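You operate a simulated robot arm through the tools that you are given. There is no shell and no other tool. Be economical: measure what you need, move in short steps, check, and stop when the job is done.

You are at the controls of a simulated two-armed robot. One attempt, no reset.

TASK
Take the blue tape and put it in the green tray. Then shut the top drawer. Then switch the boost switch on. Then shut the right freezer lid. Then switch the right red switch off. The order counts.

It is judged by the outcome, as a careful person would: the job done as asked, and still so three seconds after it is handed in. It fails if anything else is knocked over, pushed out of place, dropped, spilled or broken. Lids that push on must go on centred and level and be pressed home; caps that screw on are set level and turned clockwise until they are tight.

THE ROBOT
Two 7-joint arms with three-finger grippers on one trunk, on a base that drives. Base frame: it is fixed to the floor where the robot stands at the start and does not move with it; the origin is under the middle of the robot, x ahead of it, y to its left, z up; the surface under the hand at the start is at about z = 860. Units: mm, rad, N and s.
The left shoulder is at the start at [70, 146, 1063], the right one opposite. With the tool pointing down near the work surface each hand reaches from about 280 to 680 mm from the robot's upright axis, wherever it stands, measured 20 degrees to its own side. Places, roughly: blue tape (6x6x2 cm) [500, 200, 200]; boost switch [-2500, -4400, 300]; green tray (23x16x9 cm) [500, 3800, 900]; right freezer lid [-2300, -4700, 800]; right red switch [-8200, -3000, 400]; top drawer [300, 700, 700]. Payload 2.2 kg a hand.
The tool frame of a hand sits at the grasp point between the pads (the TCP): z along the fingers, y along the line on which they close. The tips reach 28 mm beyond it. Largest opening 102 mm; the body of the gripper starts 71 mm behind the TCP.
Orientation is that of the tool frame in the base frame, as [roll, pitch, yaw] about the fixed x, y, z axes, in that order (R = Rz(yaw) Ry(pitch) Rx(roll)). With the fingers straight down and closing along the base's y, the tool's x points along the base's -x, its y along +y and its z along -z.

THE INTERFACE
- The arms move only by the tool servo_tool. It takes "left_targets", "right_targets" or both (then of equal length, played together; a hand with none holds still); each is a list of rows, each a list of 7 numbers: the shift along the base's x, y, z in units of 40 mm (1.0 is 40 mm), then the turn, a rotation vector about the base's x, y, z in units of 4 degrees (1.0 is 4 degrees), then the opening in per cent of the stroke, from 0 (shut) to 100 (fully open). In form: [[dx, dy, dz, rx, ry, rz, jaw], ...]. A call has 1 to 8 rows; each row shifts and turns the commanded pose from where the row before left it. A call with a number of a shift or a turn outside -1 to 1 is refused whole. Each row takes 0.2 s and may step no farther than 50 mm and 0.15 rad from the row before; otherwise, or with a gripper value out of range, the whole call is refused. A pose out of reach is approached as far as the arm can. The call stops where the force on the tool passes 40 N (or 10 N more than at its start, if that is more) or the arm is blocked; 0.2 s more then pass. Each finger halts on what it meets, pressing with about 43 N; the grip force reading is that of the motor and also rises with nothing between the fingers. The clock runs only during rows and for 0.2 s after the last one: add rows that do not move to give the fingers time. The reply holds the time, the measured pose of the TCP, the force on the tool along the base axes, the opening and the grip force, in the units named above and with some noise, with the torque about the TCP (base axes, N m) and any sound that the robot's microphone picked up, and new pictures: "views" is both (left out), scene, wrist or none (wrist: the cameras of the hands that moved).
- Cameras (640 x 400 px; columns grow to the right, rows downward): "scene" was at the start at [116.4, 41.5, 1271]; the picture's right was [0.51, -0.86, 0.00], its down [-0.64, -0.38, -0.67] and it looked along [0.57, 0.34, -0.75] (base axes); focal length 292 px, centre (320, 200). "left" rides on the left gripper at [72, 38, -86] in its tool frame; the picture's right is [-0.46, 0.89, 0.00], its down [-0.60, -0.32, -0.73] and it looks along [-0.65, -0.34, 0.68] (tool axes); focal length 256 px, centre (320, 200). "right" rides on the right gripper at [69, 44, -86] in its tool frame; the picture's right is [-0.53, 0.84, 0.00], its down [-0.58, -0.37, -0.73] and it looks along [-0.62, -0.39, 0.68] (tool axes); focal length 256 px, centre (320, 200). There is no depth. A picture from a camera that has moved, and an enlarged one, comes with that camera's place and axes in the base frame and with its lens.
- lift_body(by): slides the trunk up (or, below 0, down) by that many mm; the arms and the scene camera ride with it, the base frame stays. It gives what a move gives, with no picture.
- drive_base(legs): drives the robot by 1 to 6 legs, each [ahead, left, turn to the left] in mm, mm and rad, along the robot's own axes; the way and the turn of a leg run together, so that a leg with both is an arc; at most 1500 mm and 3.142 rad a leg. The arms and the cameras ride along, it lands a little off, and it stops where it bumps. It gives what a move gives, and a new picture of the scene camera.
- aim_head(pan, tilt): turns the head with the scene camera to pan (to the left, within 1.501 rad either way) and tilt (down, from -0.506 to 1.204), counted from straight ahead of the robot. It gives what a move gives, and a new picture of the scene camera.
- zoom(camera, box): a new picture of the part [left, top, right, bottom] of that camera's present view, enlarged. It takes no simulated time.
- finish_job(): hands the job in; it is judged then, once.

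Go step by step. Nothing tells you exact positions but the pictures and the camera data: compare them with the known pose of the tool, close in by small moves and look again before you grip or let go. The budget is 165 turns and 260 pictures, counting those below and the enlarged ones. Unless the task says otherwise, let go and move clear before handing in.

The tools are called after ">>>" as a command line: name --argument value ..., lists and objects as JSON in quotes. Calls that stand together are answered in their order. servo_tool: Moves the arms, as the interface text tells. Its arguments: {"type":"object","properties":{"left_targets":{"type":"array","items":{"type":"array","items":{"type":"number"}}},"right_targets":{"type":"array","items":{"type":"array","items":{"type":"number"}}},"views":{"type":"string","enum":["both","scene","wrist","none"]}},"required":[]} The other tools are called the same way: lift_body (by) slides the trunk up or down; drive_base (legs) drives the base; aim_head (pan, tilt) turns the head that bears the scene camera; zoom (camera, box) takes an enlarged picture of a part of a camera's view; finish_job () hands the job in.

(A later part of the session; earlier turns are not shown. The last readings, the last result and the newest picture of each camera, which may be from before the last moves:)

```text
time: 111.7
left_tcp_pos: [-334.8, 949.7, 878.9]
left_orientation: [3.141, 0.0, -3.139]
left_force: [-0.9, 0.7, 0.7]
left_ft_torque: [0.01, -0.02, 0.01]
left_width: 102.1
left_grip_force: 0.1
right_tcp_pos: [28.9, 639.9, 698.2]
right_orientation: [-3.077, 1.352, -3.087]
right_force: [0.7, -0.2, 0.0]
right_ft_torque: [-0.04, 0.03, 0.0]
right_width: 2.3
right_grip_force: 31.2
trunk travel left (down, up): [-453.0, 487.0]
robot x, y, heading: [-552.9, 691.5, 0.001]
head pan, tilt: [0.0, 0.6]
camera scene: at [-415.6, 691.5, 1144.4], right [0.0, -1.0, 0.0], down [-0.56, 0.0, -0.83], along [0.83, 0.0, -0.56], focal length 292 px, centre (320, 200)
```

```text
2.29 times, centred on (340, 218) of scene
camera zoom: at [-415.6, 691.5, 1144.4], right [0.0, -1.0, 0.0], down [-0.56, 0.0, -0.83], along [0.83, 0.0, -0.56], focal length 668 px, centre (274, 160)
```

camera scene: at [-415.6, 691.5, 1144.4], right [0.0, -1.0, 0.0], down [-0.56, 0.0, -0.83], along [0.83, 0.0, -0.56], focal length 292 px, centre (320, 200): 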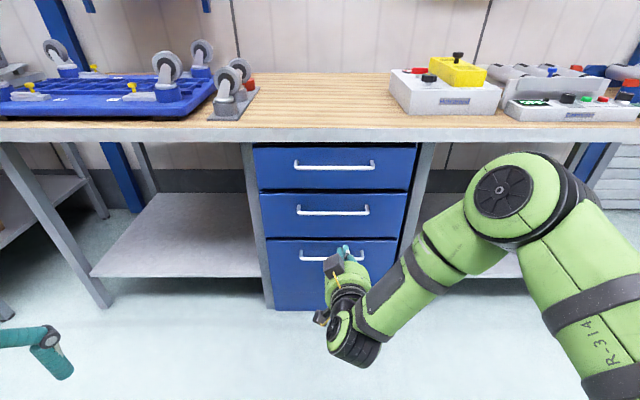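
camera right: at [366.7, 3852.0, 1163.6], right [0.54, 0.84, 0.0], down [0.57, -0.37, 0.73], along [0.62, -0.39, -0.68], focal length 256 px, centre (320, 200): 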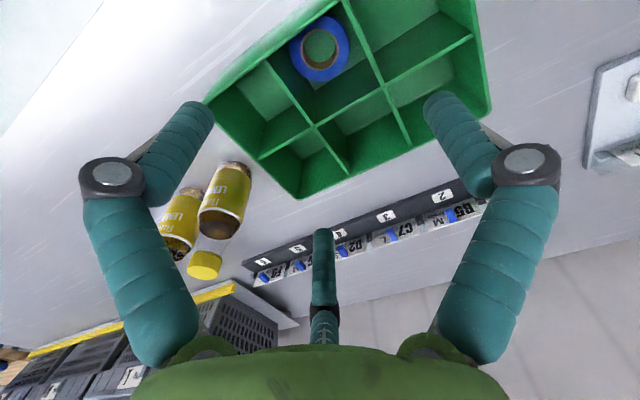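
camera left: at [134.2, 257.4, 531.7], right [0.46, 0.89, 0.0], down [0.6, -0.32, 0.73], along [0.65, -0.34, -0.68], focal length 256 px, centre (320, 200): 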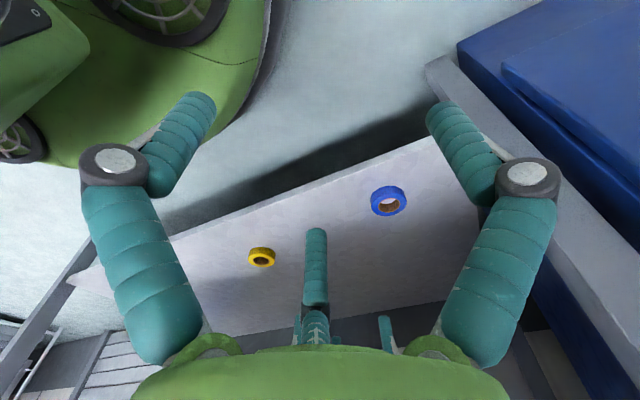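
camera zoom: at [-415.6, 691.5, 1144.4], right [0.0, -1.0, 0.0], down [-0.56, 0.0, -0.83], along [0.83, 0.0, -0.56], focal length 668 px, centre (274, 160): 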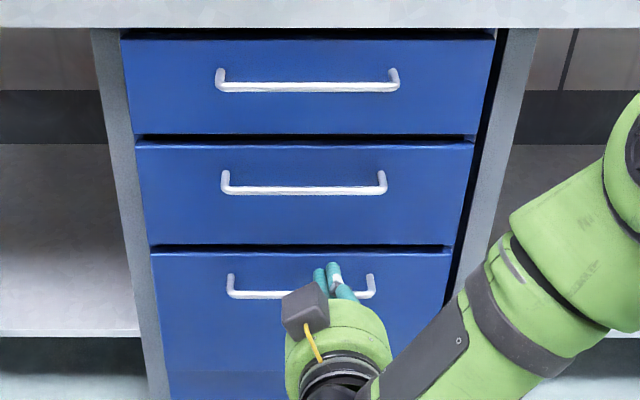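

It looks flush from the front. I'll confirm with a side view on my way to the right.

>>> drive_base --legs '[[0, -750, 0]]'

>>> aim_head --pan 0.75 --tilt 0.55

>>> zoom --camera "scene" --box '[240, 80, 440, 205]'

```text
time: 115.8
left_tcp_pos: [-331.8, 206.7, 878.3]
left_orientation: [-3.141, 0.0, -3.128]
left_force: [0.6, 0.0, 0.3]
left_ft_torque: [0.03, -0.01, -0.01]
left_width: 102.0
left_grip_force: 0.0
right_tcp_pos: [35.0, -98.8, 698.5]
right_orientation: [-3.079, 1.354, -3.076]
right_force: [0.2, 0.5, 0.0]
right_ft_torque: [-0.01, -0.01, -0.01]
right_width: 2.2
right_grip_force: 31.8
trunk travel left (down, up): [-453.0, 487.0]
robot x, y, heading: [-545.9, -55.7, 0.016]
head pan, tilt: [0.0, 0.6]
camera scene: at [-408.7, -53.3, 1144.4], right [0.01, -1.0, 0.0], down [-0.56, -0.01, -0.83], along [0.82, 0.01, -0.56], focal length 292 px, centre (320, 200)
```

scene: 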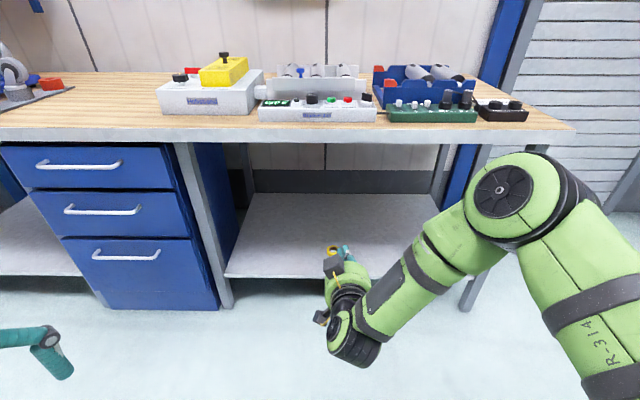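

```text
time: 116.9
left_tcp_pos: [-332.2, 205.6, 878.9]
left_orientation: [3.141, -0.001, -3.127]
left_force: [0.8, -0.5, 0.3]
left_ft_torque: [0.02, -0.03, 0.0]
left_width: 102.2
left_grip_force: 0.1
right_tcp_pos: [35.5, -99.4, 698.5]
right_orientation: [-3.076, 1.351, -3.075]
right_force: [-0.4, -0.1, 0.1]
right_ft_torque: [0.01, -0.02, 0.01]
right_width: 2.1
right_grip_force: 31.7
trunk travel left (down, up): [-453.0, 487.0]
robot x, y, heading: [-545.3, -61.2, 0.016]
head pan, tilt: [0.75, 0.55]
camera scene: at [-432.3, 7.8, 1148.9], right [0.69, -0.72, 0.0], down [-0.38, -0.36, -0.85], along [0.62, 0.59, -0.52], focal length 292 px, centre (320, 200)
```

scene: 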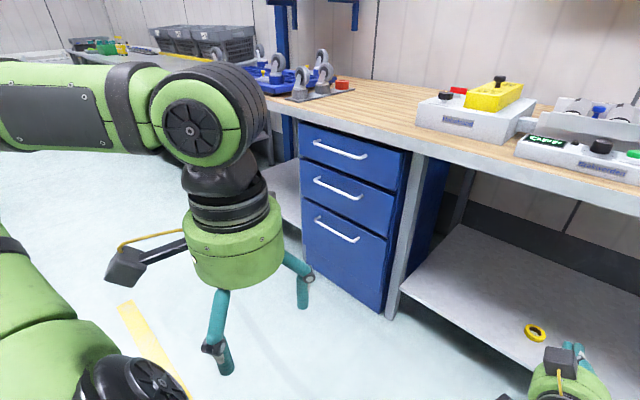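

```text
3.20 times, centred on (340, 142) of scene
camera zoom: at [-432.3, 7.8, 1148.9], right [0.69, -0.72, 0.0], down [-0.38, -0.36, -0.85], along [0.62, 0.59, -0.52], focal length 935 px, centre (256, 384)
```

zoom: 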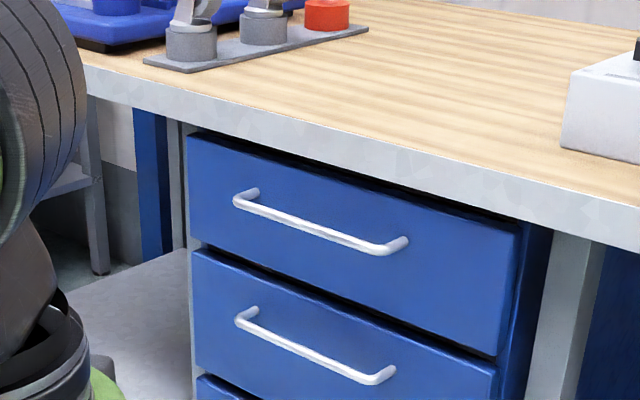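

The drawers are flush, so it's shut. Next is the boost switch near (-2500, -4400): I'll turn right to face -y and look.

>>> drive_base --legs '[[-100, 0, 0], [0, 0, -1.587]]'

>>> aim_head --pan -0.5 --tilt 0.2

```text
time: 121.9
left_tcp_pos: [-384.6, -273.9, 879.7]
left_orientation: [3.141, -0.001, 1.577]
left_force: [0.2, 0.2, -0.5]
left_ft_torque: [0.02, 0.01, 0.03]
left_width: 102.0
left_grip_force: 0.0
right_tcp_pos: [-692.6, -639.7, 698.3]
right_orientation: [-3.076, 1.353, 1.631]
right_force: [-0.5, -0.3, -0.1]
right_ft_torque: [0.02, -0.02, -0.03]
right_width: 2.4
right_grip_force: 31.7
trunk travel left (down, up): [-453.0, 487.0]
robot x, y, heading: [-646.2, -55.2, -1.561]
head pan, tilt: [0.75, 0.55]
camera scene: at [-586.2, -171.8, 1148.9], right [-0.72, -0.69, 0.0], down [-0.36, 0.38, -0.85], along [0.59, -0.62, -0.52], focal length 292 px, centre (320, 200)
```

scene: 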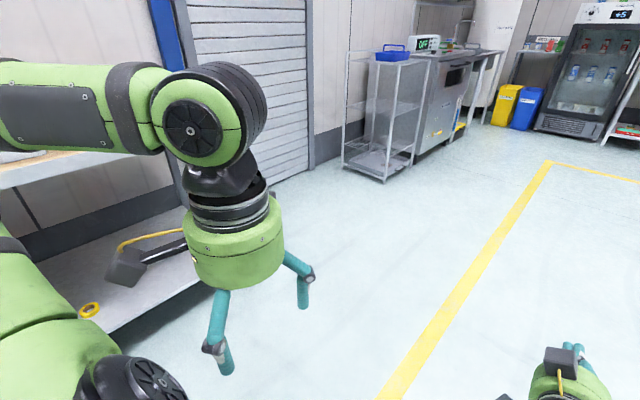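

```text
time: 123.3
left_tcp_pos: [-385.7, -273.5, 879.3]
left_orientation: [-3.141, -0.002, 1.58]
left_force: [-0.6, 0.4, -0.2]
left_ft_torque: [0.01, 0.02, 0.04]
left_width: 102.1
left_grip_force: 0.1
right_tcp_pos: [-693.2, -639.4, 698.7]
right_orientation: [-3.078, 1.353, 1.631]
right_force: [0.5, 0.7, -0.1]
right_ft_torque: [0.02, -0.03, 0.0]
right_width: 2.0
right_grip_force: 31.4
trunk travel left (down, up): [-453.0, 487.0]
robot x, y, heading: [-645.8, -59.9, -1.561]
head pan, tilt: [-0.499, 0.201]
camera scene: at [-691.7, -188.9, 1181.1], right [-0.88, 0.47, 0.0], down [0.09, 0.18, -0.98], along [-0.46, -0.86, -0.2], focal length 292 px, centre (320, 200)
```

scene: 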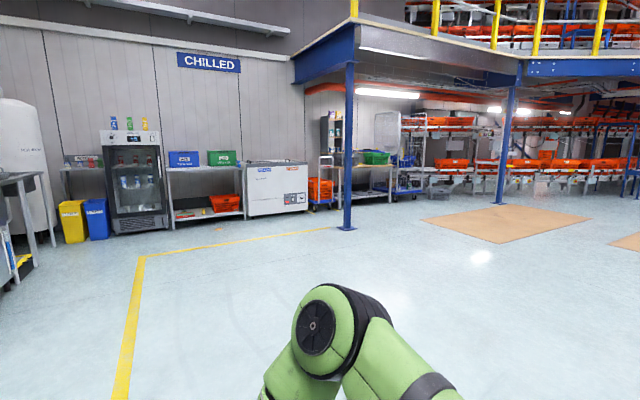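

>>> zoom --camera "scene" --box '[220, 140, 350, 225]'

```text
4.71 times, centred on (285, 182) of scene
camera zoom: at [-691.7, -188.9, 1181.1], right [-0.88, 0.47, 0.0], down [0.09, 0.18, -0.98], along [-0.46, -0.86, -0.2], focal length 1374 px, centre (485, 282)
```

zoom: 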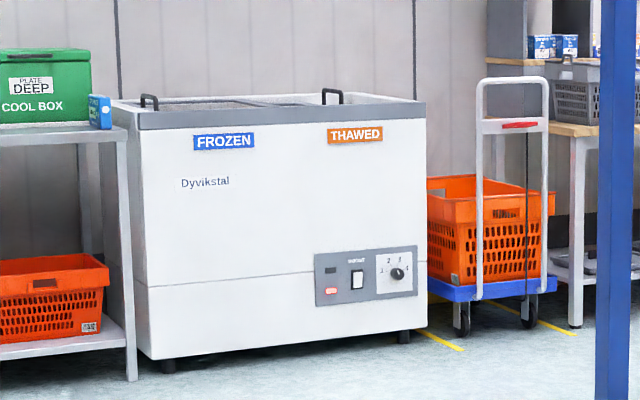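

The freezer has two handled lids and a control panel with a white rocker at about (-2420, -4320, 270). The floor is clear; I'll drive diagonally to stand off in front of it, avoiding the blue post near (-2820, -3300).

>>> drive_base --legs '[[850, -560, 0], [850, -560, 0], [850, -560, 0]]'

>>> aim_head --pan 0.0 --tilt 0.35

```text
time: 138.3
left_tcp_pos: [-1983.2, -2861.7, 880.5]
left_orientation: [3.141, 0.001, 1.629]
left_force: [-0.8, 0.2, -0.1]
left_ft_torque: [0.0, 0.01, 0.0]
left_width: 101.9
left_grip_force: 0.0
right_tcp_pos: [-2272.3, -3242.7, 698.0]
right_orientation: [-3.078, 1.352, 1.679]
right_force: [-0.7, 0.3, -0.2]
right_ft_torque: [0.03, -0.01, -0.02]
right_width: 2.0
right_grip_force: 31.3
trunk travel left (down, up): [-453.0, 487.0]
robot x, y, heading: [-2254.6, -2658.9, -1.516]
head pan, tilt: [-0.499, 0.201]
camera scene: at [-2293.4, -2791.9, 1181.1], right [-0.9, 0.43, 0.0], down [0.09, 0.18, -0.98], along [-0.42, -0.89, -0.2], focal length 292 px, centre (320, 200)
```

scene: 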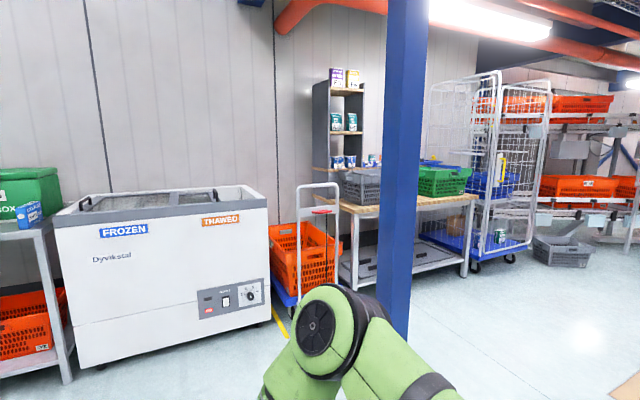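

```text
time: 139.2
left_tcp_pos: [-1983.4, -2860.8, 879.7]
left_orientation: [-3.142, 0.002, 1.629]
left_force: [0.2, -0.4, 0.2]
left_ft_torque: [0.01, -0.01, 0.0]
left_width: 102.0
left_grip_force: 0.2
right_tcp_pos: [-2272.1, -3242.1, 697.5]
right_orientation: [-3.077, 1.353, 1.682]
right_force: [0.5, 0.1, -0.6]
right_ft_torque: [-0.03, 0.03, 0.01]
right_width: 2.0
right_grip_force: 31.8
trunk travel left (down, up): [-453.0, 487.0]
robot x, y, heading: [-2255.1, -2656.5, -1.511]
head pan, tilt: [0.0, 0.351]
camera scene: at [-2248.2, -2800.4, 1167.2], right [-1.0, -0.06, 0.0], down [-0.02, 0.34, -0.94], along [0.05, -0.94, -0.34], focal length 292 px, centre (320, 200)
```

scene: 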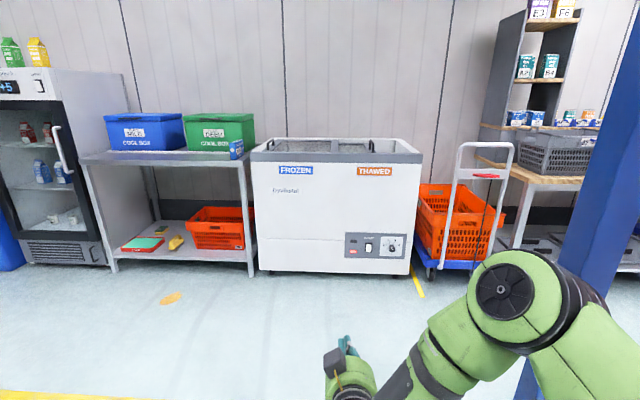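

I'll square up, approach to about 300 mm from the panel, and lower the trunk so the level right hand is at switch height.

>>> drive_base --legs '[[0, 0, -0.06], [720, -140, 0]]'

>>> lift_body --by -390

>>> aim_head --pan -0.15 --tilt 0.45

```text
time: 143.6
left_tcp_pos: [-2141.7, -3583.3, 879.4]
left_orientation: [3.141, 0.001, 1.557]
left_force: [-0.2, 0.3, 0.3]
left_ft_torque: [0.04, 0.01, 0.01]
left_width: 101.8
left_grip_force: 0.0
right_tcp_pos: [-2458.1, -3941.4, 699.1]
right_orientation: [-3.08, 1.354, 1.609]
right_force: [0.2, 0.3, -0.3]
right_ft_torque: [0.01, -0.02, 0.03]
right_width: 2.1
right_grip_force: 31.0
trunk travel left (down, up): [-453.0, 487.0]
robot x, y, heading: [-2396.8, -3359.9, -1.582]
head pan, tilt: [0.0, 0.351]
camera scene: at [-2402.0, -3502.9, 1167.1], right [-1.0, 0.01, 0.0], down [0.0, 0.34, -0.94], along [-0.01, -0.94, -0.34], focal length 292 px, centre (320, 200)
```

scene: 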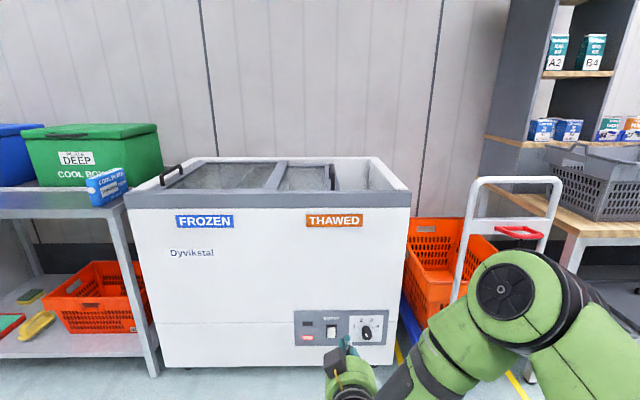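

```text
time: 147.3
left_tcp_pos: [-2142.9, -3582.6, 489.3]
left_orientation: [-3.142, -0.001, 1.556]
left_force: [-0.3, -0.3, -0.3]
left_ft_torque: [0.0, 0.02, -0.01]
left_width: 102.0
left_grip_force: 0.1
right_tcp_pos: [-2458.4, -3940.4, 309.3]
right_orientation: [-3.079, 1.35, 1.609]
right_force: [-0.3, -0.1, -0.8]
right_ft_torque: [-0.04, -0.03, 0.0]
right_width: 1.9
right_grip_force: 31.7
trunk travel left (down, up): [-63.0, 877.0]
robot x, y, heading: [-2400.2, -3362.2, -1.58]
head pan, tilt: [0.0, 0.351]
```

```text
time: 148.0
left_tcp_pos: [-2141.8, -3582.7, 489.9]
left_orientation: [-3.141, -0.001, 1.557]
left_force: [0.1, 0.1, -0.1]
left_ft_torque: [-0.02, 0.01, -0.01]
left_width: 102.0
left_grip_force: 0.1
right_tcp_pos: [-2457.6, -3940.6, 307.5]
right_orientation: [-3.078, 1.351, 1.609]
right_force: [0.2, -0.3, 0.1]
right_ft_torque: [0.01, -0.02, -0.01]
right_width: 2.2
right_grip_force: 31.2
trunk travel left (down, up): [-63.0, 877.0]
robot x, y, heading: [-2397.4, -3360.5, -1.586]
head pan, tilt: [-0.15, 0.45]
camera scene: at [-2415.6, -3500.3, 768.0], right [-0.99, 0.16, 0.0], down [0.07, 0.43, -0.9], along [-0.15, -0.89, -0.43], focal length 292 px, centre (320, 200)
```

scene: 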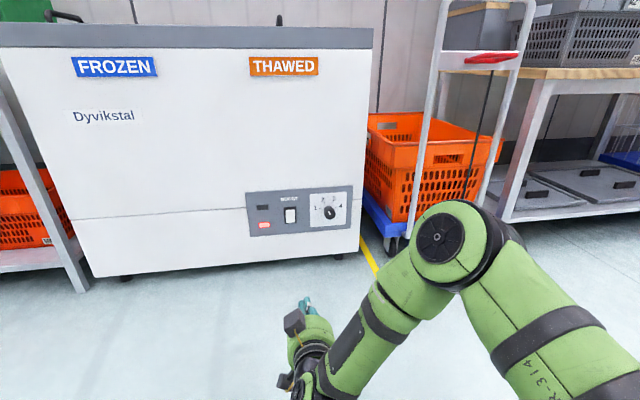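

>>> zoom --camera "scene" --box '[235, 175, 365, 245]'

```text
4.92 times, centred on (300, 210) of scene
camera zoom: at [-2415.6, -3500.3, 768.0], right [-0.99, 0.16, 0.0], down [0.07, 0.43, -0.9], along [-0.15, -0.89, -0.43], focal length 1438 px, centre (418, 151)
```

zoom: 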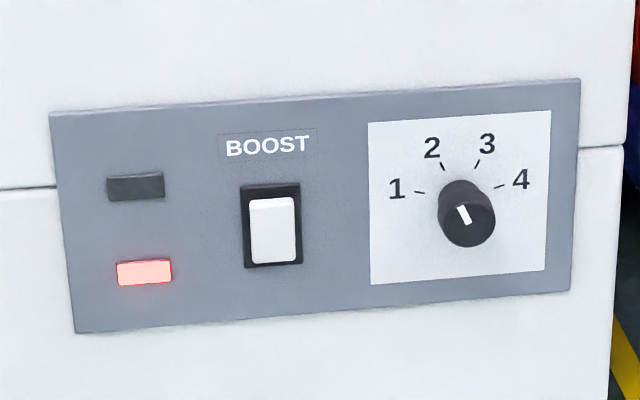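

>>> zoom --camera "right" --box '[0, 0, 640, 400]'

```text
1.00 times, centred on (320, 200) of right (not enlarged: the box is as wide or as high as the picture)
camera zoom: at [-2413.2, -3842.1, 258.7], right [0.85, -0.14, 0.51], down [-0.34, 0.6, 0.73], along [-0.4, -0.79, 0.46], focal length 256 px, centre (320, 200)
```

zoom: 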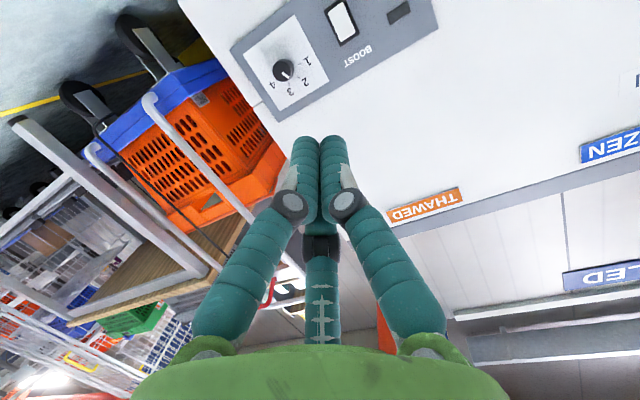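

>>> zoom --camera "right" --box '[290, 0, 400, 70]'

```text
5.71 times, centred on (345, 35) of right
camera zoom: at [-2413.2, -3842.1, 258.7], right [0.85, -0.14, 0.51], down [-0.34, 0.6, 0.73], along [-0.4, -0.79, 0.46], focal length 1463 px, centre (177, 1143)
```

zoom: 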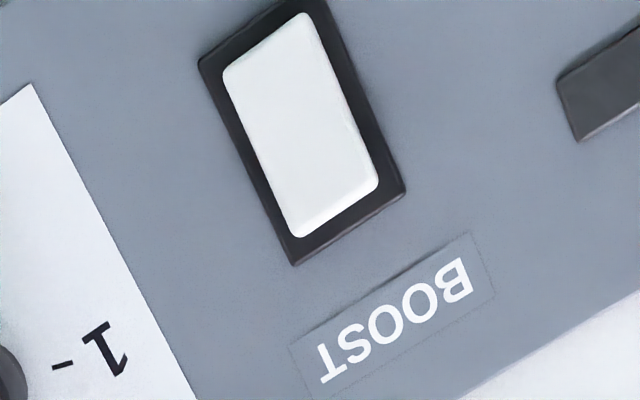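

Triangulating, the rocker is at about (-2460, -4430, 265), with its top half standing proud, so I'll press the top. I'll approach, staying about 60 mm short.

>>> drive_base --legs '[[380, 0, 0.01]]'

>>> lift_body --by -25

>>> zoom --camera "scene" --box '[240, 200, 440, 325]'

>>> zoom --camera "right" --box '[0, 0, 640, 400]'

```text
time: 150.4
left_tcp_pos: [-2143.6, -3949.1, 489.7]
left_orientation: [-3.141, 0.0, 1.564]
left_force: [0.4, -0.9, 0.3]
left_ft_torque: [0.02, 0.02, 0.04]
left_width: 102.0
left_grip_force: 0.0
right_tcp_pos: [-2457.5, -4310.3, 309.4]
right_orientation: [-3.078, 1.352, 1.613]
right_force: [0.0, 0.3, -0.1]
right_ft_torque: [0.02, -0.01, 0.02]
right_width: 2.2
right_grip_force: 31.7
trunk travel left (down, up): [-63.0, 877.0]
robot x, y, heading: [-2403.4, -3730.0, -1.581]
head pan, tilt: [-0.15, 0.45]
camera scene: at [-2418.3, -3869.4, 767.9], right [-0.99, 0.16, 0.0], down [0.07, 0.43, -0.9], along [-0.14, -0.89, -0.44], focal length 292 px, centre (320, 200)
```

scene: 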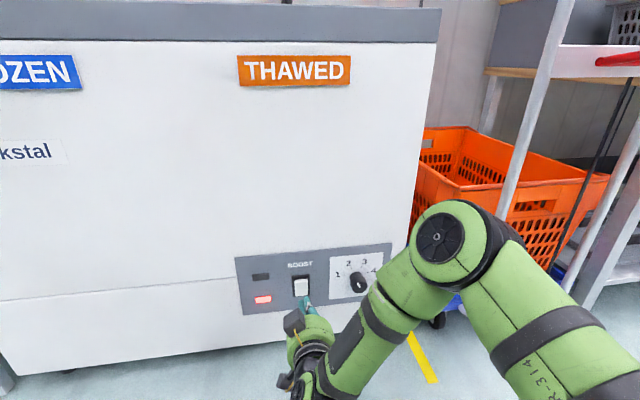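

```text
time: 151.1
left_tcp_pos: [-2143.2, -3949.5, 463.9]
left_orientation: [3.141, 0.002, 1.562]
left_force: [-0.5, 0.3, 0.7]
left_ft_torque: [0.0, -0.01, 0.0]
left_width: 102.0
left_grip_force: 0.0
right_tcp_pos: [-2457.2, -4309.6, 284.1]
right_orientation: [-3.079, 1.352, 1.614]
right_force: [-0.4, -0.7, 0.1]
right_ft_torque: [0.0, -0.01, 0.0]
right_width: 1.9
right_grip_force: 31.2
trunk travel left (down, up): [-38.0, 902.0]
robot x, y, heading: [-2401.6, -3730.0, -1.579]
head pan, tilt: [-0.15, 0.45]
```

```text
3.20 times, centred on (340, 262) of scene
camera zoom: at [-2418.4, -3869.3, 742.9], right [-0.99, 0.16, 0.0], down [0.07, 0.43, -0.9], along [-0.14, -0.89, -0.44], focal length 935 px, centre (256, 0)
```

zoom: 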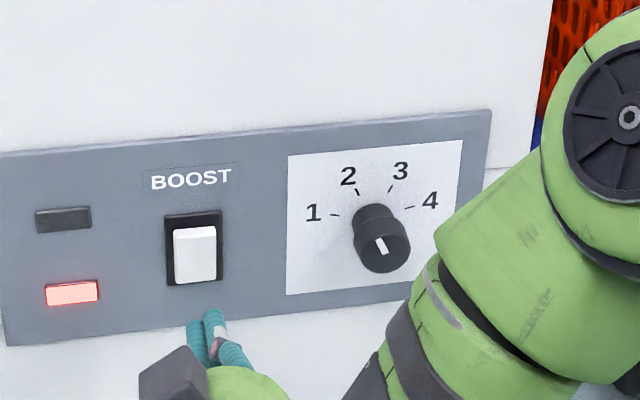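

```text
1.00 times, centred on (320, 200) of right (not enlarged: the box is as wide or as high as the picture)
camera zoom: at [-2413.8, -4211.2, 233.7], right [0.85, -0.13, 0.51], down [-0.34, 0.6, 0.73], along [-0.4, -0.79, 0.46], focal length 256 px, centre (320, 200)
```

zoom: 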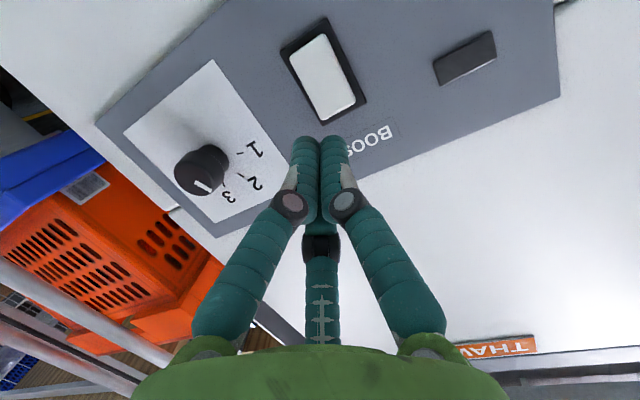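

The rocker centre is (-2458, -4423, 258), and a ledge confirms its top stands out. I'll lower 15 mm to aim at the upper half and close the gap.

>>> lift_body --by -15

>>> drive_base --legs '[[60, 0, 0]]'

>>> zoom --camera "right" --box '[220, 60, 420, 185]'

>>> zoom --camera "scene" --box '[240, 240, 400, 340]'

```text
time: 151.7
left_tcp_pos: [-2144.3, -3950.0, 449.3]
left_orientation: [-3.141, 0.001, 1.563]
left_force: [0.8, 0.5, 0.2]
left_ft_torque: [0.02, -0.01, 0.01]
left_width: 102.3
left_grip_force: 0.2
right_tcp_pos: [-2457.7, -4309.7, 267.9]
right_orientation: [-3.078, 1.353, 1.615]
right_force: [-0.5, -0.2, -0.2]
right_ft_torque: [-0.01, 0.0, -0.01]
right_width: 2.1
right_grip_force: 31.9
trunk travel left (down, up): [-23.0, 917.0]
robot x, y, heading: [-2401.4, -3726.7, -1.577]
head pan, tilt: [-0.15, 0.45]
```

```text
time: 152.7
left_tcp_pos: [-2145.6, -4010.3, 448.2]
left_orientation: [3.14, 0.001, 1.563]
left_force: [0.9, -0.1, 0.3]
left_ft_torque: [-0.02, 0.0, -0.01]
left_width: 101.9
left_grip_force: 0.1
right_tcp_pos: [-2457.6, -4371.2, 268.5]
right_orientation: [-3.08, 1.352, 1.614]
right_force: [0.5, 0.1, 0.2]
right_ft_torque: [-0.02, 0.01, -0.01]
right_width: 2.2
right_grip_force: 31.5
trunk travel left (down, up): [-23.0, 917.0]
robot x, y, heading: [-2403.1, -3789.6, -1.577]
head pan, tilt: [-0.15, 0.45]
camera scene: at [-2418.7, -3930.4, 727.9], right [-0.99, 0.16, 0.0], down [0.07, 0.43, -0.9], along [-0.14, -0.89, -0.44], focal length 292 px, centre (320, 200)
```

scene: 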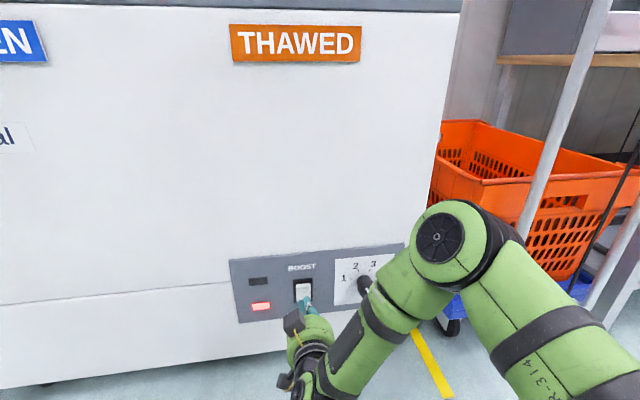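

```text
3.20 times, centred on (320, 122) of right
camera zoom: at [-2414.2, -4272.3, 218.7], right [0.85, -0.13, 0.51], down [-0.34, 0.6, 0.73], along [-0.4, -0.79, 0.46], focal length 819 px, centre (320, 448)
```

zoom: 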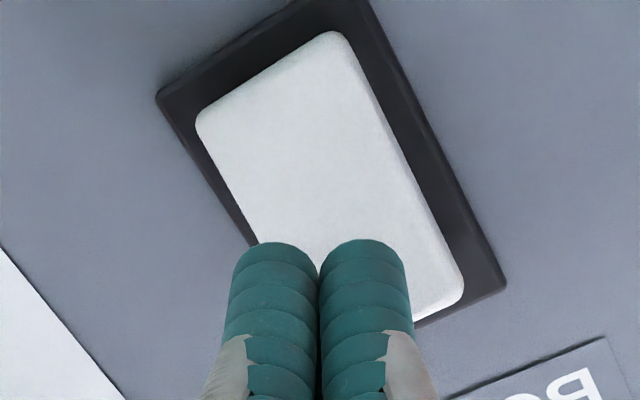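

```text
4.00 times, centred on (320, 290) of scene
camera zoom: at [-2418.7, -3930.4, 727.9], right [-0.99, 0.16, 0.0], down [0.07, 0.43, -0.9], along [-0.14, -0.89, -0.44], focal length 1168 px, centre (320, -160)
```

zoom: 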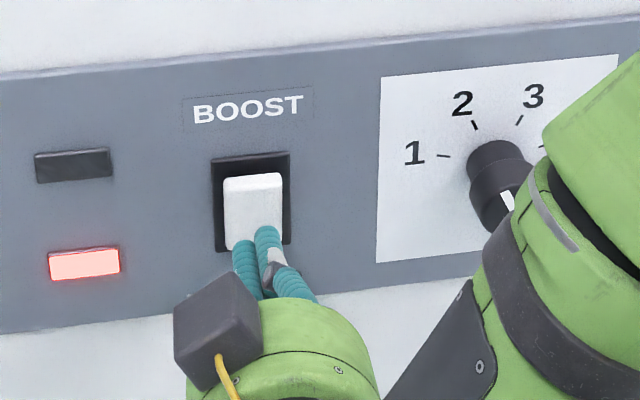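

The aim is near centre; I'll raise 4 mm to bias to the upper half, then push gently.

>>> lift_body --by 5

>>> servo_tool --right_targets '[[0, -0.2, 0, 0, 0, 0, 0], [0, -0.2, 0, 0, 0, 0, 0], [0, -0.15, 0, 0, 0, 0, 0], [0, 0, 0, 0, 0, 0, 0]]' --views "none"

>>> zoom --camera "scene" --box '[240, 240, 400, 340]'

```text
time: 153.2
left_tcp_pos: [-2145.0, -4011.2, 454.1]
left_orientation: [3.141, 0.0, 1.566]
left_force: [0.6, -0.3, -0.5]
left_ft_torque: [-0.01, 0.03, 0.02]
left_width: 102.1
left_grip_force: 0.1
right_tcp_pos: [-2457.9, -4371.4, 274.3]
right_orientation: [-3.08, 1.353, 1.615]
right_force: [-0.2, 0.5, 0.0]
right_ft_torque: [0.02, 0.01, 0.0]
right_width: 2.1
right_grip_force: 31.5
trunk travel left (down, up): [-28.0, 912.0]
robot x, y, heading: [-2403.3, -3789.7, -1.579]
head pan, tilt: [-0.15, 0.45]
```

```text
time: 154.2
left_tcp_pos: [-2144.2, -4010.8, 454.9]
left_orientation: [3.142, 0.0, 1.562]
left_force: [-0.2, 0.0, 0.2]
left_ft_torque: [-0.04, -0.01, -0.01]
left_width: 101.9
left_grip_force: 0.0
right_tcp_pos: [-2456.9, -4393.4, 273.8]
right_orientation: [-3.075, 1.351, 1.617]
right_force: [0.4, 0.7, -0.1]
right_ft_torque: [-0.01, 0.04, 0.01]
right_width: 2.2
right_grip_force: 31.1
trunk travel left (down, up): [-28.0, 912.0]
robot x, y, heading: [-2405.6, -3791.8, -1.576]
head pan, tilt: [-0.15, 0.45]
```

```text
4.00 times, centred on (320, 290) of scene
camera zoom: at [-2418.7, -3930.4, 732.9], right [-0.99, 0.16, 0.0], down [0.07, 0.43, -0.9], along [-0.14, -0.89, -0.44], focal length 1168 px, centre (320, -160)
```

zoom: 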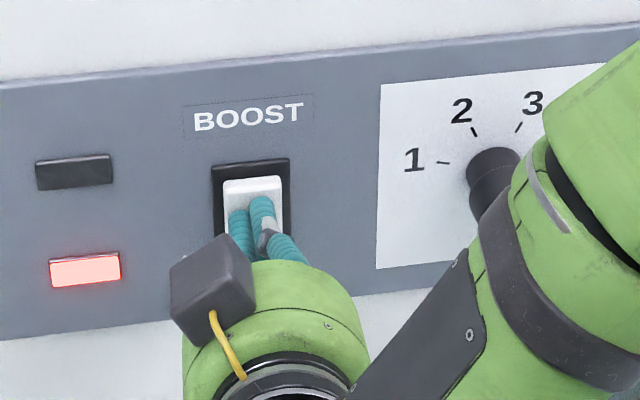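

The tips are near the rocker's upper half. I'll push on in small steps.

>>> servo_tool --right_targets '[[0, -0.12, 0, 0, 0, 0, 0], [0, -0.12, 0, 0, 0, 0, 0], [0, 0, 0, 0, 0, 0, 0]]' --views "none"

>>> zoom --camera "scene" --box '[240, 240, 400, 340]'

```text
time: 154.9
left_tcp_pos: [-2145.3, -4009.5, 454.7]
left_orientation: [3.14, 0.003, 1.563]
left_force: [-0.9, 0.2, -0.7]
left_ft_torque: [0.01, 0.03, 0.02]
left_width: 102.1
left_grip_force: 0.0
right_tcp_pos: [-2456.8, -4397.4, 273.6]
right_orientation: [-3.076, 1.346, 1.614]
right_force: [-3.4, 15.5, 8.4]
right_ft_torque: [-0.36, 0.03, -0.1]
right_width: 2.2
right_grip_force: 31.4
trunk travel left (down, up): [-28.0, 912.0]
robot x, y, heading: [-2403.0, -3789.1, -1.575]
head pan, tilt: [-0.15, 0.45]
stopped in row 3 (right hand): the force on the tool passed its limit at 48 N (the readings are from after the stop); the commanded pose is now the measured one
```

```text
4.00 times, centred on (320, 290) of scene
camera zoom: at [-2419.0, -3928.4, 733.3], right [-0.99, 0.16, 0.0], down [0.07, 0.43, -0.9], along [-0.14, -0.89, -0.43], focal length 1168 px, centre (320, -160)
```

zoom: 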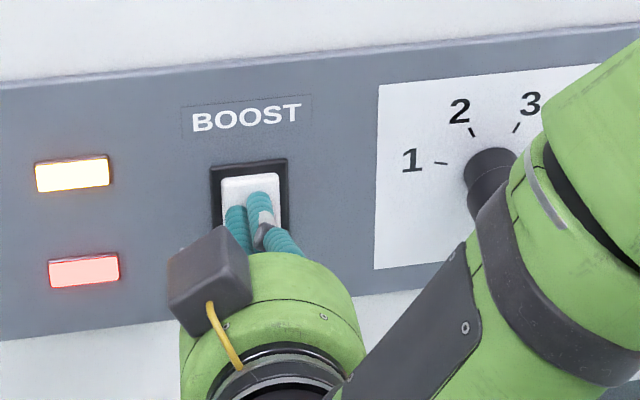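

The boost lamp is lit. I'll back straight off, then raise the trunk to look at the lids.

>>> drive_base --legs '[[-350, 0, 0]]'

>>> lift_body --by 400

>>> lift_body --by 250

>>> aim_head --pan 0.0 --tilt 0.55

```text
time: 157.2
left_tcp_pos: [-2142.4, -3658.4, 454.8]
left_orientation: [3.142, 0.001, 1.562]
left_force: [0.0, 1.2, 0.6]
left_ft_torque: [-0.01, -0.02, 0.02]
left_width: 101.9
left_grip_force: 0.2
right_tcp_pos: [-2454.7, -4046.1, 273.2]
right_orientation: [-3.078, 1.344, 1.617]
right_force: [-0.2, 0.1, 0.2]
right_ft_torque: [-0.01, -0.02, 0.0]
right_width: 2.0
right_grip_force: 31.5
trunk travel left (down, up): [-28.0, 912.0]
robot x, y, heading: [-2402.9, -3439.8, -1.575]
head pan, tilt: [-0.15, 0.45]
camera scene: at [-2416.3, -3578.3, 732.9], right [-0.99, 0.16, 0.0], down [0.07, 0.43, -0.9], along [-0.14, -0.89, -0.44], focal length 292 px, centre (320, 200)
```

scene: 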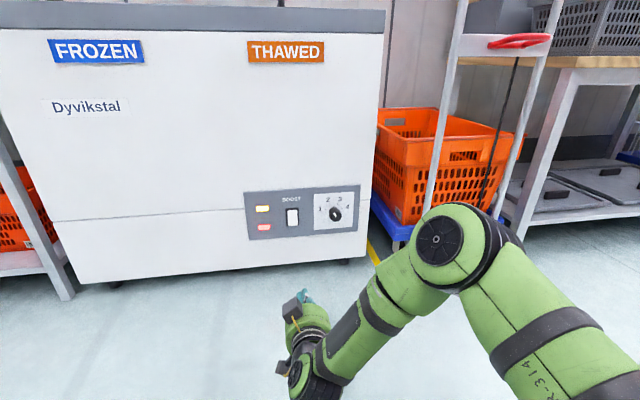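

```text
time: 161.0
left_tcp_pos: [-2142.6, -3658.1, 854.5]
left_orientation: [3.141, 0.001, 1.561]
left_force: [0.2, 0.0, -0.6]
left_ft_torque: [0.01, 0.0, 0.02]
left_width: 102.1
left_grip_force: 0.0
right_tcp_pos: [-2455.5, -4047.6, 672.3]
right_orientation: [-3.079, 1.345, 1.615]
right_force: [-0.2, 0.0, 0.8]
right_ft_torque: [-0.01, 0.03, 0.0]
right_width: 2.0
right_grip_force: 31.8
trunk travel left (down, up): [-428.0, 512.0]
robot x, y, heading: [-2401.7, -3438.8, -1.574]
head pan, tilt: [-0.15, 0.45]
```

```text
time: 163.6
left_tcp_pos: [-2141.2, -3659.2, 1104.4]
left_orientation: [-3.141, 0.0, 1.561]
left_force: [-0.4, -0.1, 1.2]
left_ft_torque: [0.03, -0.01, 0.0]
left_width: 102.3
left_grip_force: 0.0
right_tcp_pos: [-2454.7, -4046.6, 922.0]
right_orientation: [-3.077, 1.344, 1.615]
right_force: [0.5, 0.0, -0.1]
right_ft_torque: [-0.02, -0.02, 0.0]
right_width: 1.9
right_grip_force: 30.9
trunk travel left (down, up): [-678.0, 262.0]
robot x, y, heading: [-2400.3, -3436.4, -1.576]
head pan, tilt: [-0.15, 0.45]
```

```text
time: 164.3
left_tcp_pos: [-2141.7, -3658.4, 1104.9]
left_orientation: [3.141, -0.001, 1.562]
left_force: [-0.2, 0.2, 0.3]
left_ft_torque: [-0.05, -0.02, 0.01]
left_width: 102.1
left_grip_force: 0.1
right_tcp_pos: [-2454.3, -4046.2, 922.0]
right_orientation: [-3.077, 1.343, 1.614]
right_force: [0.2, -0.1, -0.4]
right_ft_torque: [0.05, 0.03, -0.03]
right_width: 2.2
right_grip_force: 32.0
trunk travel left (down, up): [-678.0, 262.0]
robot x, y, heading: [-2397.9, -3437.6, -1.578]
head pan, tilt: [0.0, 0.55]
camera scene: at [-2402.6, -3577.3, 1373.9], right [-1.0, 0.01, 0.0], down [0.0, 0.52, -0.85], along [-0.01, -0.85, -0.52], focal length 292 px, centre (320, 200)
```

scene: 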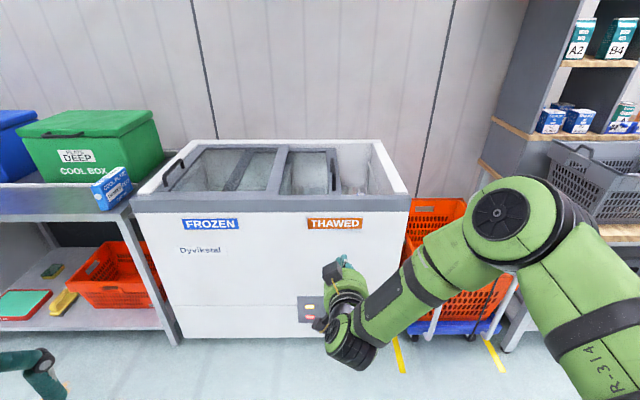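

>>> zoom --camera "scene" --box '[120, 125, 420, 240]'

```text
2.13 times, centred on (270, 182) of scene
camera zoom: at [-2402.6, -3577.3, 1373.9], right [-1.0, 0.01, 0.0], down [0.0, 0.52, -0.85], along [-0.01, -0.85, -0.52], focal length 623 px, centre (427, 237)
```

zoom: 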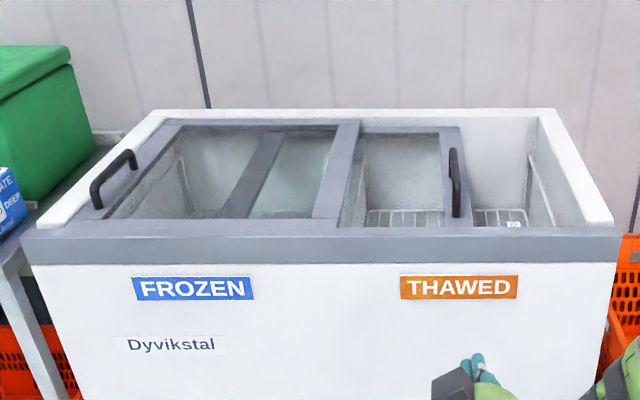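

The right lid is a slider pushed left under the left lid, and its handle is at about x -2465, y -4570 to -4760. It must slide right (−x) about 200 mm. I'll turn the right hand back to point down.

>>> servo_tool --right_targets '[[0, 0, 0.5, 1, 0, 0, 0], [0, 0, 0.5, 1, 0, 0, 0], [0, 0, 0.5, 1, 0, 0, 0], [0, 0, 0.5, 1, 0, 0, 0], [0, 0, 0.5, 1, 0, 0, 0], [0, 0, 0, 1, 0, 0, 0], [0, 0, 0, 1, 0, 0, 0], [0, 0, 0, 1, 0, 0, 0]]' --views "none"

>>> servo_tool --right_targets '[[0, 0, 0, 1, 0, 0, 0], [0, 0, 0, 1, 0, 0, 0], [0, 0, 0, 1, 0, 0, 0], [0, 0, 0, 1, 0, 0, 0], [0, 0, 0, 1, 0, 0, 0], [0, 0, 0, 1, 0, 0, 0], [0, 0, 0, 1, 0, 0, 0], [0, 0, 0, 1, 0, 0, 0]]' --views "none"

>>> servo_tool --right_targets '[[0, 0, 0, 1, 0, 0, 0], [0, 0, 0, 1, 0, 0, 0], [0, 0, 0, 1, 0, 0, 0], [0, 0, 0, 0.3, 0, 0, 0], [0, 0, 0, 0, 0, 0, 0]]' --views "scene"

```text
time: 166.1
left_tcp_pos: [-2142.0, -3658.9, 1104.1]
left_orientation: [3.142, -0.002, 1.563]
left_force: [0.7, -0.7, -0.6]
left_ft_torque: [-0.03, -0.01, 0.03]
left_width: 102.0
left_grip_force: 0.1
right_tcp_pos: [-2456.4, -4045.1, 1021.1]
right_orientation: [-3.107, 0.786, 1.587]
right_force: [-0.3, -0.7, 0.2]
right_ft_torque: [0.03, 0.02, -0.01]
right_width: 2.3
right_grip_force: 31.2
trunk travel left (down, up): [-678.0, 262.0]
robot x, y, heading: [-2398.6, -3433.0, -1.58]
head pan, tilt: [0.0, 0.55]
```

```text
time: 167.9
left_tcp_pos: [-2143.5, -3659.0, 1103.5]
left_orientation: [-3.141, 0.001, 1.563]
left_force: [0.1, 0.7, 0.2]
left_ft_torque: [0.01, -0.01, -0.01]
left_width: 102.0
left_grip_force: 0.0
right_tcp_pos: [-2454.4, -4046.3, 1020.8]
right_orientation: [-3.117, 0.224, 1.583]
right_force: [-0.4, -0.5, -0.5]
right_ft_torque: [0.02, -0.02, 0.0]
right_width: 2.1
right_grip_force: 31.2
trunk travel left (down, up): [-678.0, 262.0]
robot x, y, heading: [-2403.6, -3440.8, -1.579]
head pan, tilt: [0.0, 0.55]
```

```text
time: 169.1
left_tcp_pos: [-2142.5, -3658.9, 1104.7]
left_orientation: [-3.141, -0.001, 1.562]
left_force: [-0.8, 0.1, -0.3]
left_ft_torque: [-0.03, -0.01, -0.04]
left_width: 102.1
left_grip_force: 0.0
right_tcp_pos: [-2454.8, -4046.8, 1022.3]
right_orientation: [-3.121, -0.006, 1.583]
right_force: [0.4, 0.1, -0.3]
right_ft_torque: [0.02, 0.02, -0.02]
right_width: 2.0
right_grip_force: 31.3
trunk travel left (down, up): [-678.0, 262.0]
robot x, y, heading: [-2399.1, -3439.4, -1.581]
head pan, tilt: [0.0, 0.55]
camera scene: at [-2402.8, -3577.2, 1373.9], right [-1.0, 0.01, 0.0], down [0.0, 0.52, -0.85], along [-0.01, -0.85, -0.52], focal length 292 px, centre (320, 200)
```

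scene: 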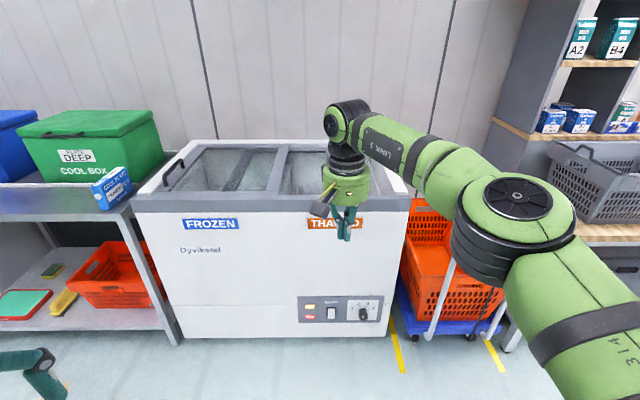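

Pointing down. I'll drive in so the hand is above the lid, left of the handle.

>>> drive_base --legs '[[0, 60, 0.01], [500, 0, 0]]'

>>> servo_tool --right_targets '[[0, 0, 0, 0, 0, 0, 0]]' --views "wrist"

```text
time: 172.6
left_tcp_pos: [-2079.4, -4153.5, 1103.6]
left_orientation: [-3.141, 0.001, 1.572]
left_force: [0.2, -0.7, -0.6]
left_ft_torque: [0.03, 0.02, -0.06]
left_width: 101.9
left_grip_force: 0.0
right_tcp_pos: [-2387.6, -4545.1, 1022.2]
right_orientation: [-3.119, -0.004, 1.59]
right_force: [0.5, -0.9, 0.0]
right_ft_torque: [-0.02, 0.03, -0.04]
right_width: 2.0
right_grip_force: 31.2
trunk travel left (down, up): [-678.0, 262.0]
robot x, y, heading: [-2338.4, -3936.5, -1.565]
head pan, tilt: [0.0, 0.55]
camera scene: at [-2340.5, -4075.1, 1374.0], right [-1.0, 0.0, 0.0], down [0.0, 0.52, -0.85], along [0.0, -0.85, -0.52], focal length 292 px, centre (320, 200)
```

scene: 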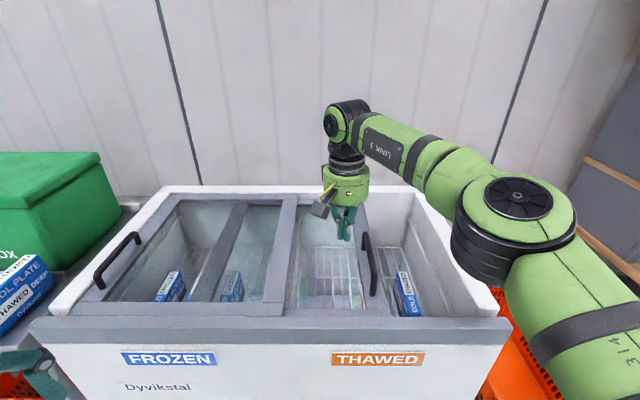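

```text
time: 173.0
left_tcp_pos: [-2079.4, -4154.9, 1104.2]
left_orientation: [3.141, 0.002, 1.574]
left_force: [0.2, 1.1, -0.6]
left_ft_torque: [0.02, 0.03, -0.01]
left_width: 101.9
left_grip_force: 0.0
right_tcp_pos: [-2388.6, -4545.8, 1021.6]
right_orientation: [-3.119, -0.003, 1.588]
right_force: [0.0, 0.2, 0.3]
right_ft_torque: [-0.02, -0.05, 0.02]
right_width: 2.0
right_grip_force: 31.5
trunk travel left (down, up): [-678.0, 262.0]
robot x, y, heading: [-2336.9, -3935.5, -1.565]
head pan, tilt: [0.0, 0.55]
camera right: at [-2344.6, -4474.6, 1107.5], right [0.86, -0.52, -0.02], down [-0.34, -0.59, 0.74], along [-0.39, -0.62, -0.68], focal length 256 px, centre (320, 200)
```

right: 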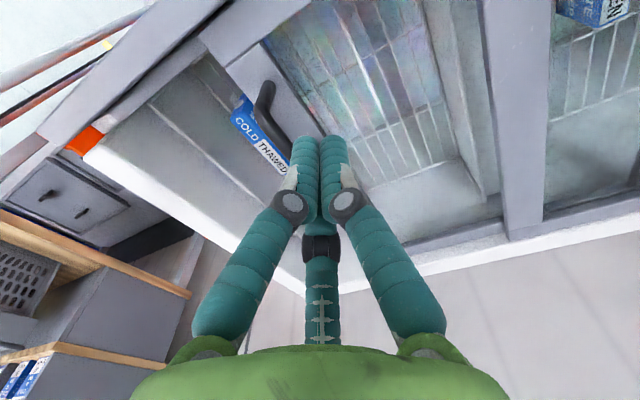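

The handle runs along y from -4560 to -4770 at x≈-2475, with its base z≈795. I'll edge forward 80 mm, then bring the closed fingers down left of the handle's middle.

>>> drive_base --legs '[[80, 0, 0]]'

>>> servo_tool --right_targets '[[-0.4, -0.3, -0.8, 0, 0, 0, 0], [-0.4, -0.3, -0.8, 0, 0, 0, 0], [0, 0, -0.8, 0, 0, 0, 0], [0, 0, -0.6, 0, 0, 0, 0], [0, 0, 0, 0, 0, 0, 0]]' --views "both"

```text
time: 174.0
left_tcp_pos: [-2079.1, -4233.0, 1105.3]
left_orientation: [3.139, 0.001, 1.572]
left_force: [0.2, 0.0, 0.0]
left_ft_torque: [0.05, 0.03, 0.02]
left_width: 102.1
left_grip_force: 0.1
right_tcp_pos: [-2387.2, -4623.5, 1023.1]
right_orientation: [-3.119, -0.002, 1.59]
right_force: [-0.4, 0.3, 0.0]
right_ft_torque: [0.01, -0.03, 0.02]
right_width: 2.1
right_grip_force: 31.2
trunk travel left (down, up): [-678.0, 262.0]
robot x, y, heading: [-2340.6, -4011.9, -1.571]
head pan, tilt: [0.0, 0.55]
camera scene: at [-2340.3, -4153.0, 1374.1], right [-1.0, 0.0, 0.0], down [0.0, 0.52, -0.85], along [0.0, -0.85, -0.52], focal length 292 px, centre (320, 200)
```

scene: 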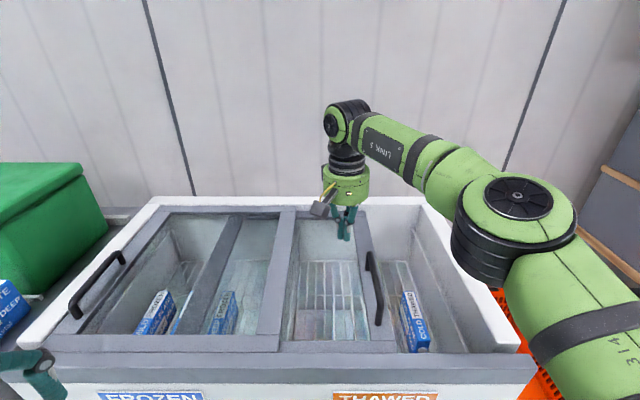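

```text
time: 175.2
left_tcp_pos: [-2078.1, -4233.8, 1104.1]
left_orientation: [3.14, 0.0, 1.572]
left_force: [-0.7, -0.1, -0.5]
left_ft_torque: [-0.01, 0.02, -0.01]
left_width: 101.9
left_grip_force: 0.0
right_tcp_pos: [-2419.5, -4648.4, 901.5]
right_orientation: [-3.12, -0.003, 1.591]
right_force: [-0.2, -0.9, 0.6]
right_ft_torque: [0.0, 0.0, 0.02]
right_width: 1.8
right_grip_force: 31.2
trunk travel left (down, up): [-678.0, 262.0]
robot x, y, heading: [-2342.9, -4018.0, -1.569]
head pan, tilt: [0.0, 0.55]
camera scene: at [-2340.3, -4154.7, 1373.9], right [-1.0, 0.0, 0.0], down [0.0, 0.52, -0.85], along [0.0, -0.85, -0.52], focal length 292 px, centre (320, 200)
camera right: at [-2376.5, -4578.5, 985.7], right [0.86, -0.52, -0.02], down [-0.34, -0.59, 0.74], along [-0.39, -0.62, -0.68], focal length 256 px, centre (320, 200)
```

scene: 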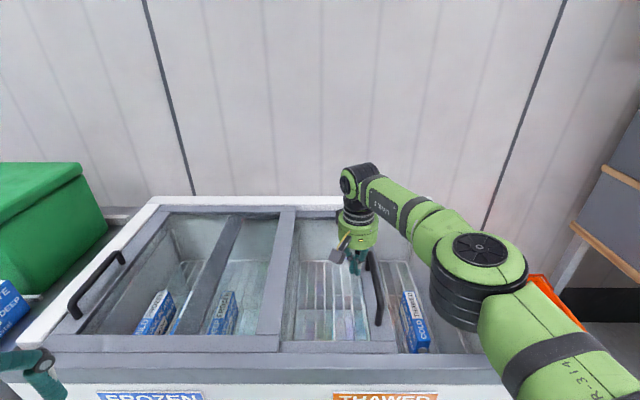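
right: 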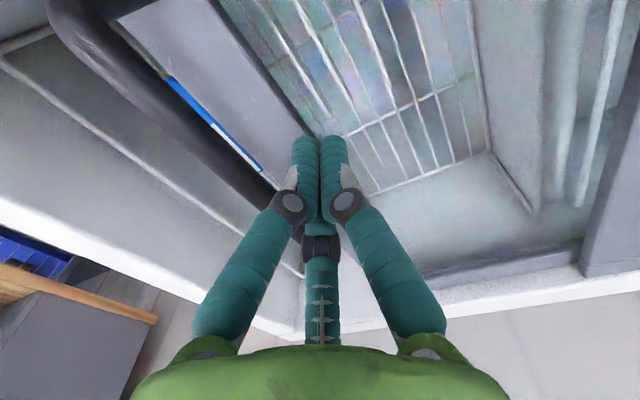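

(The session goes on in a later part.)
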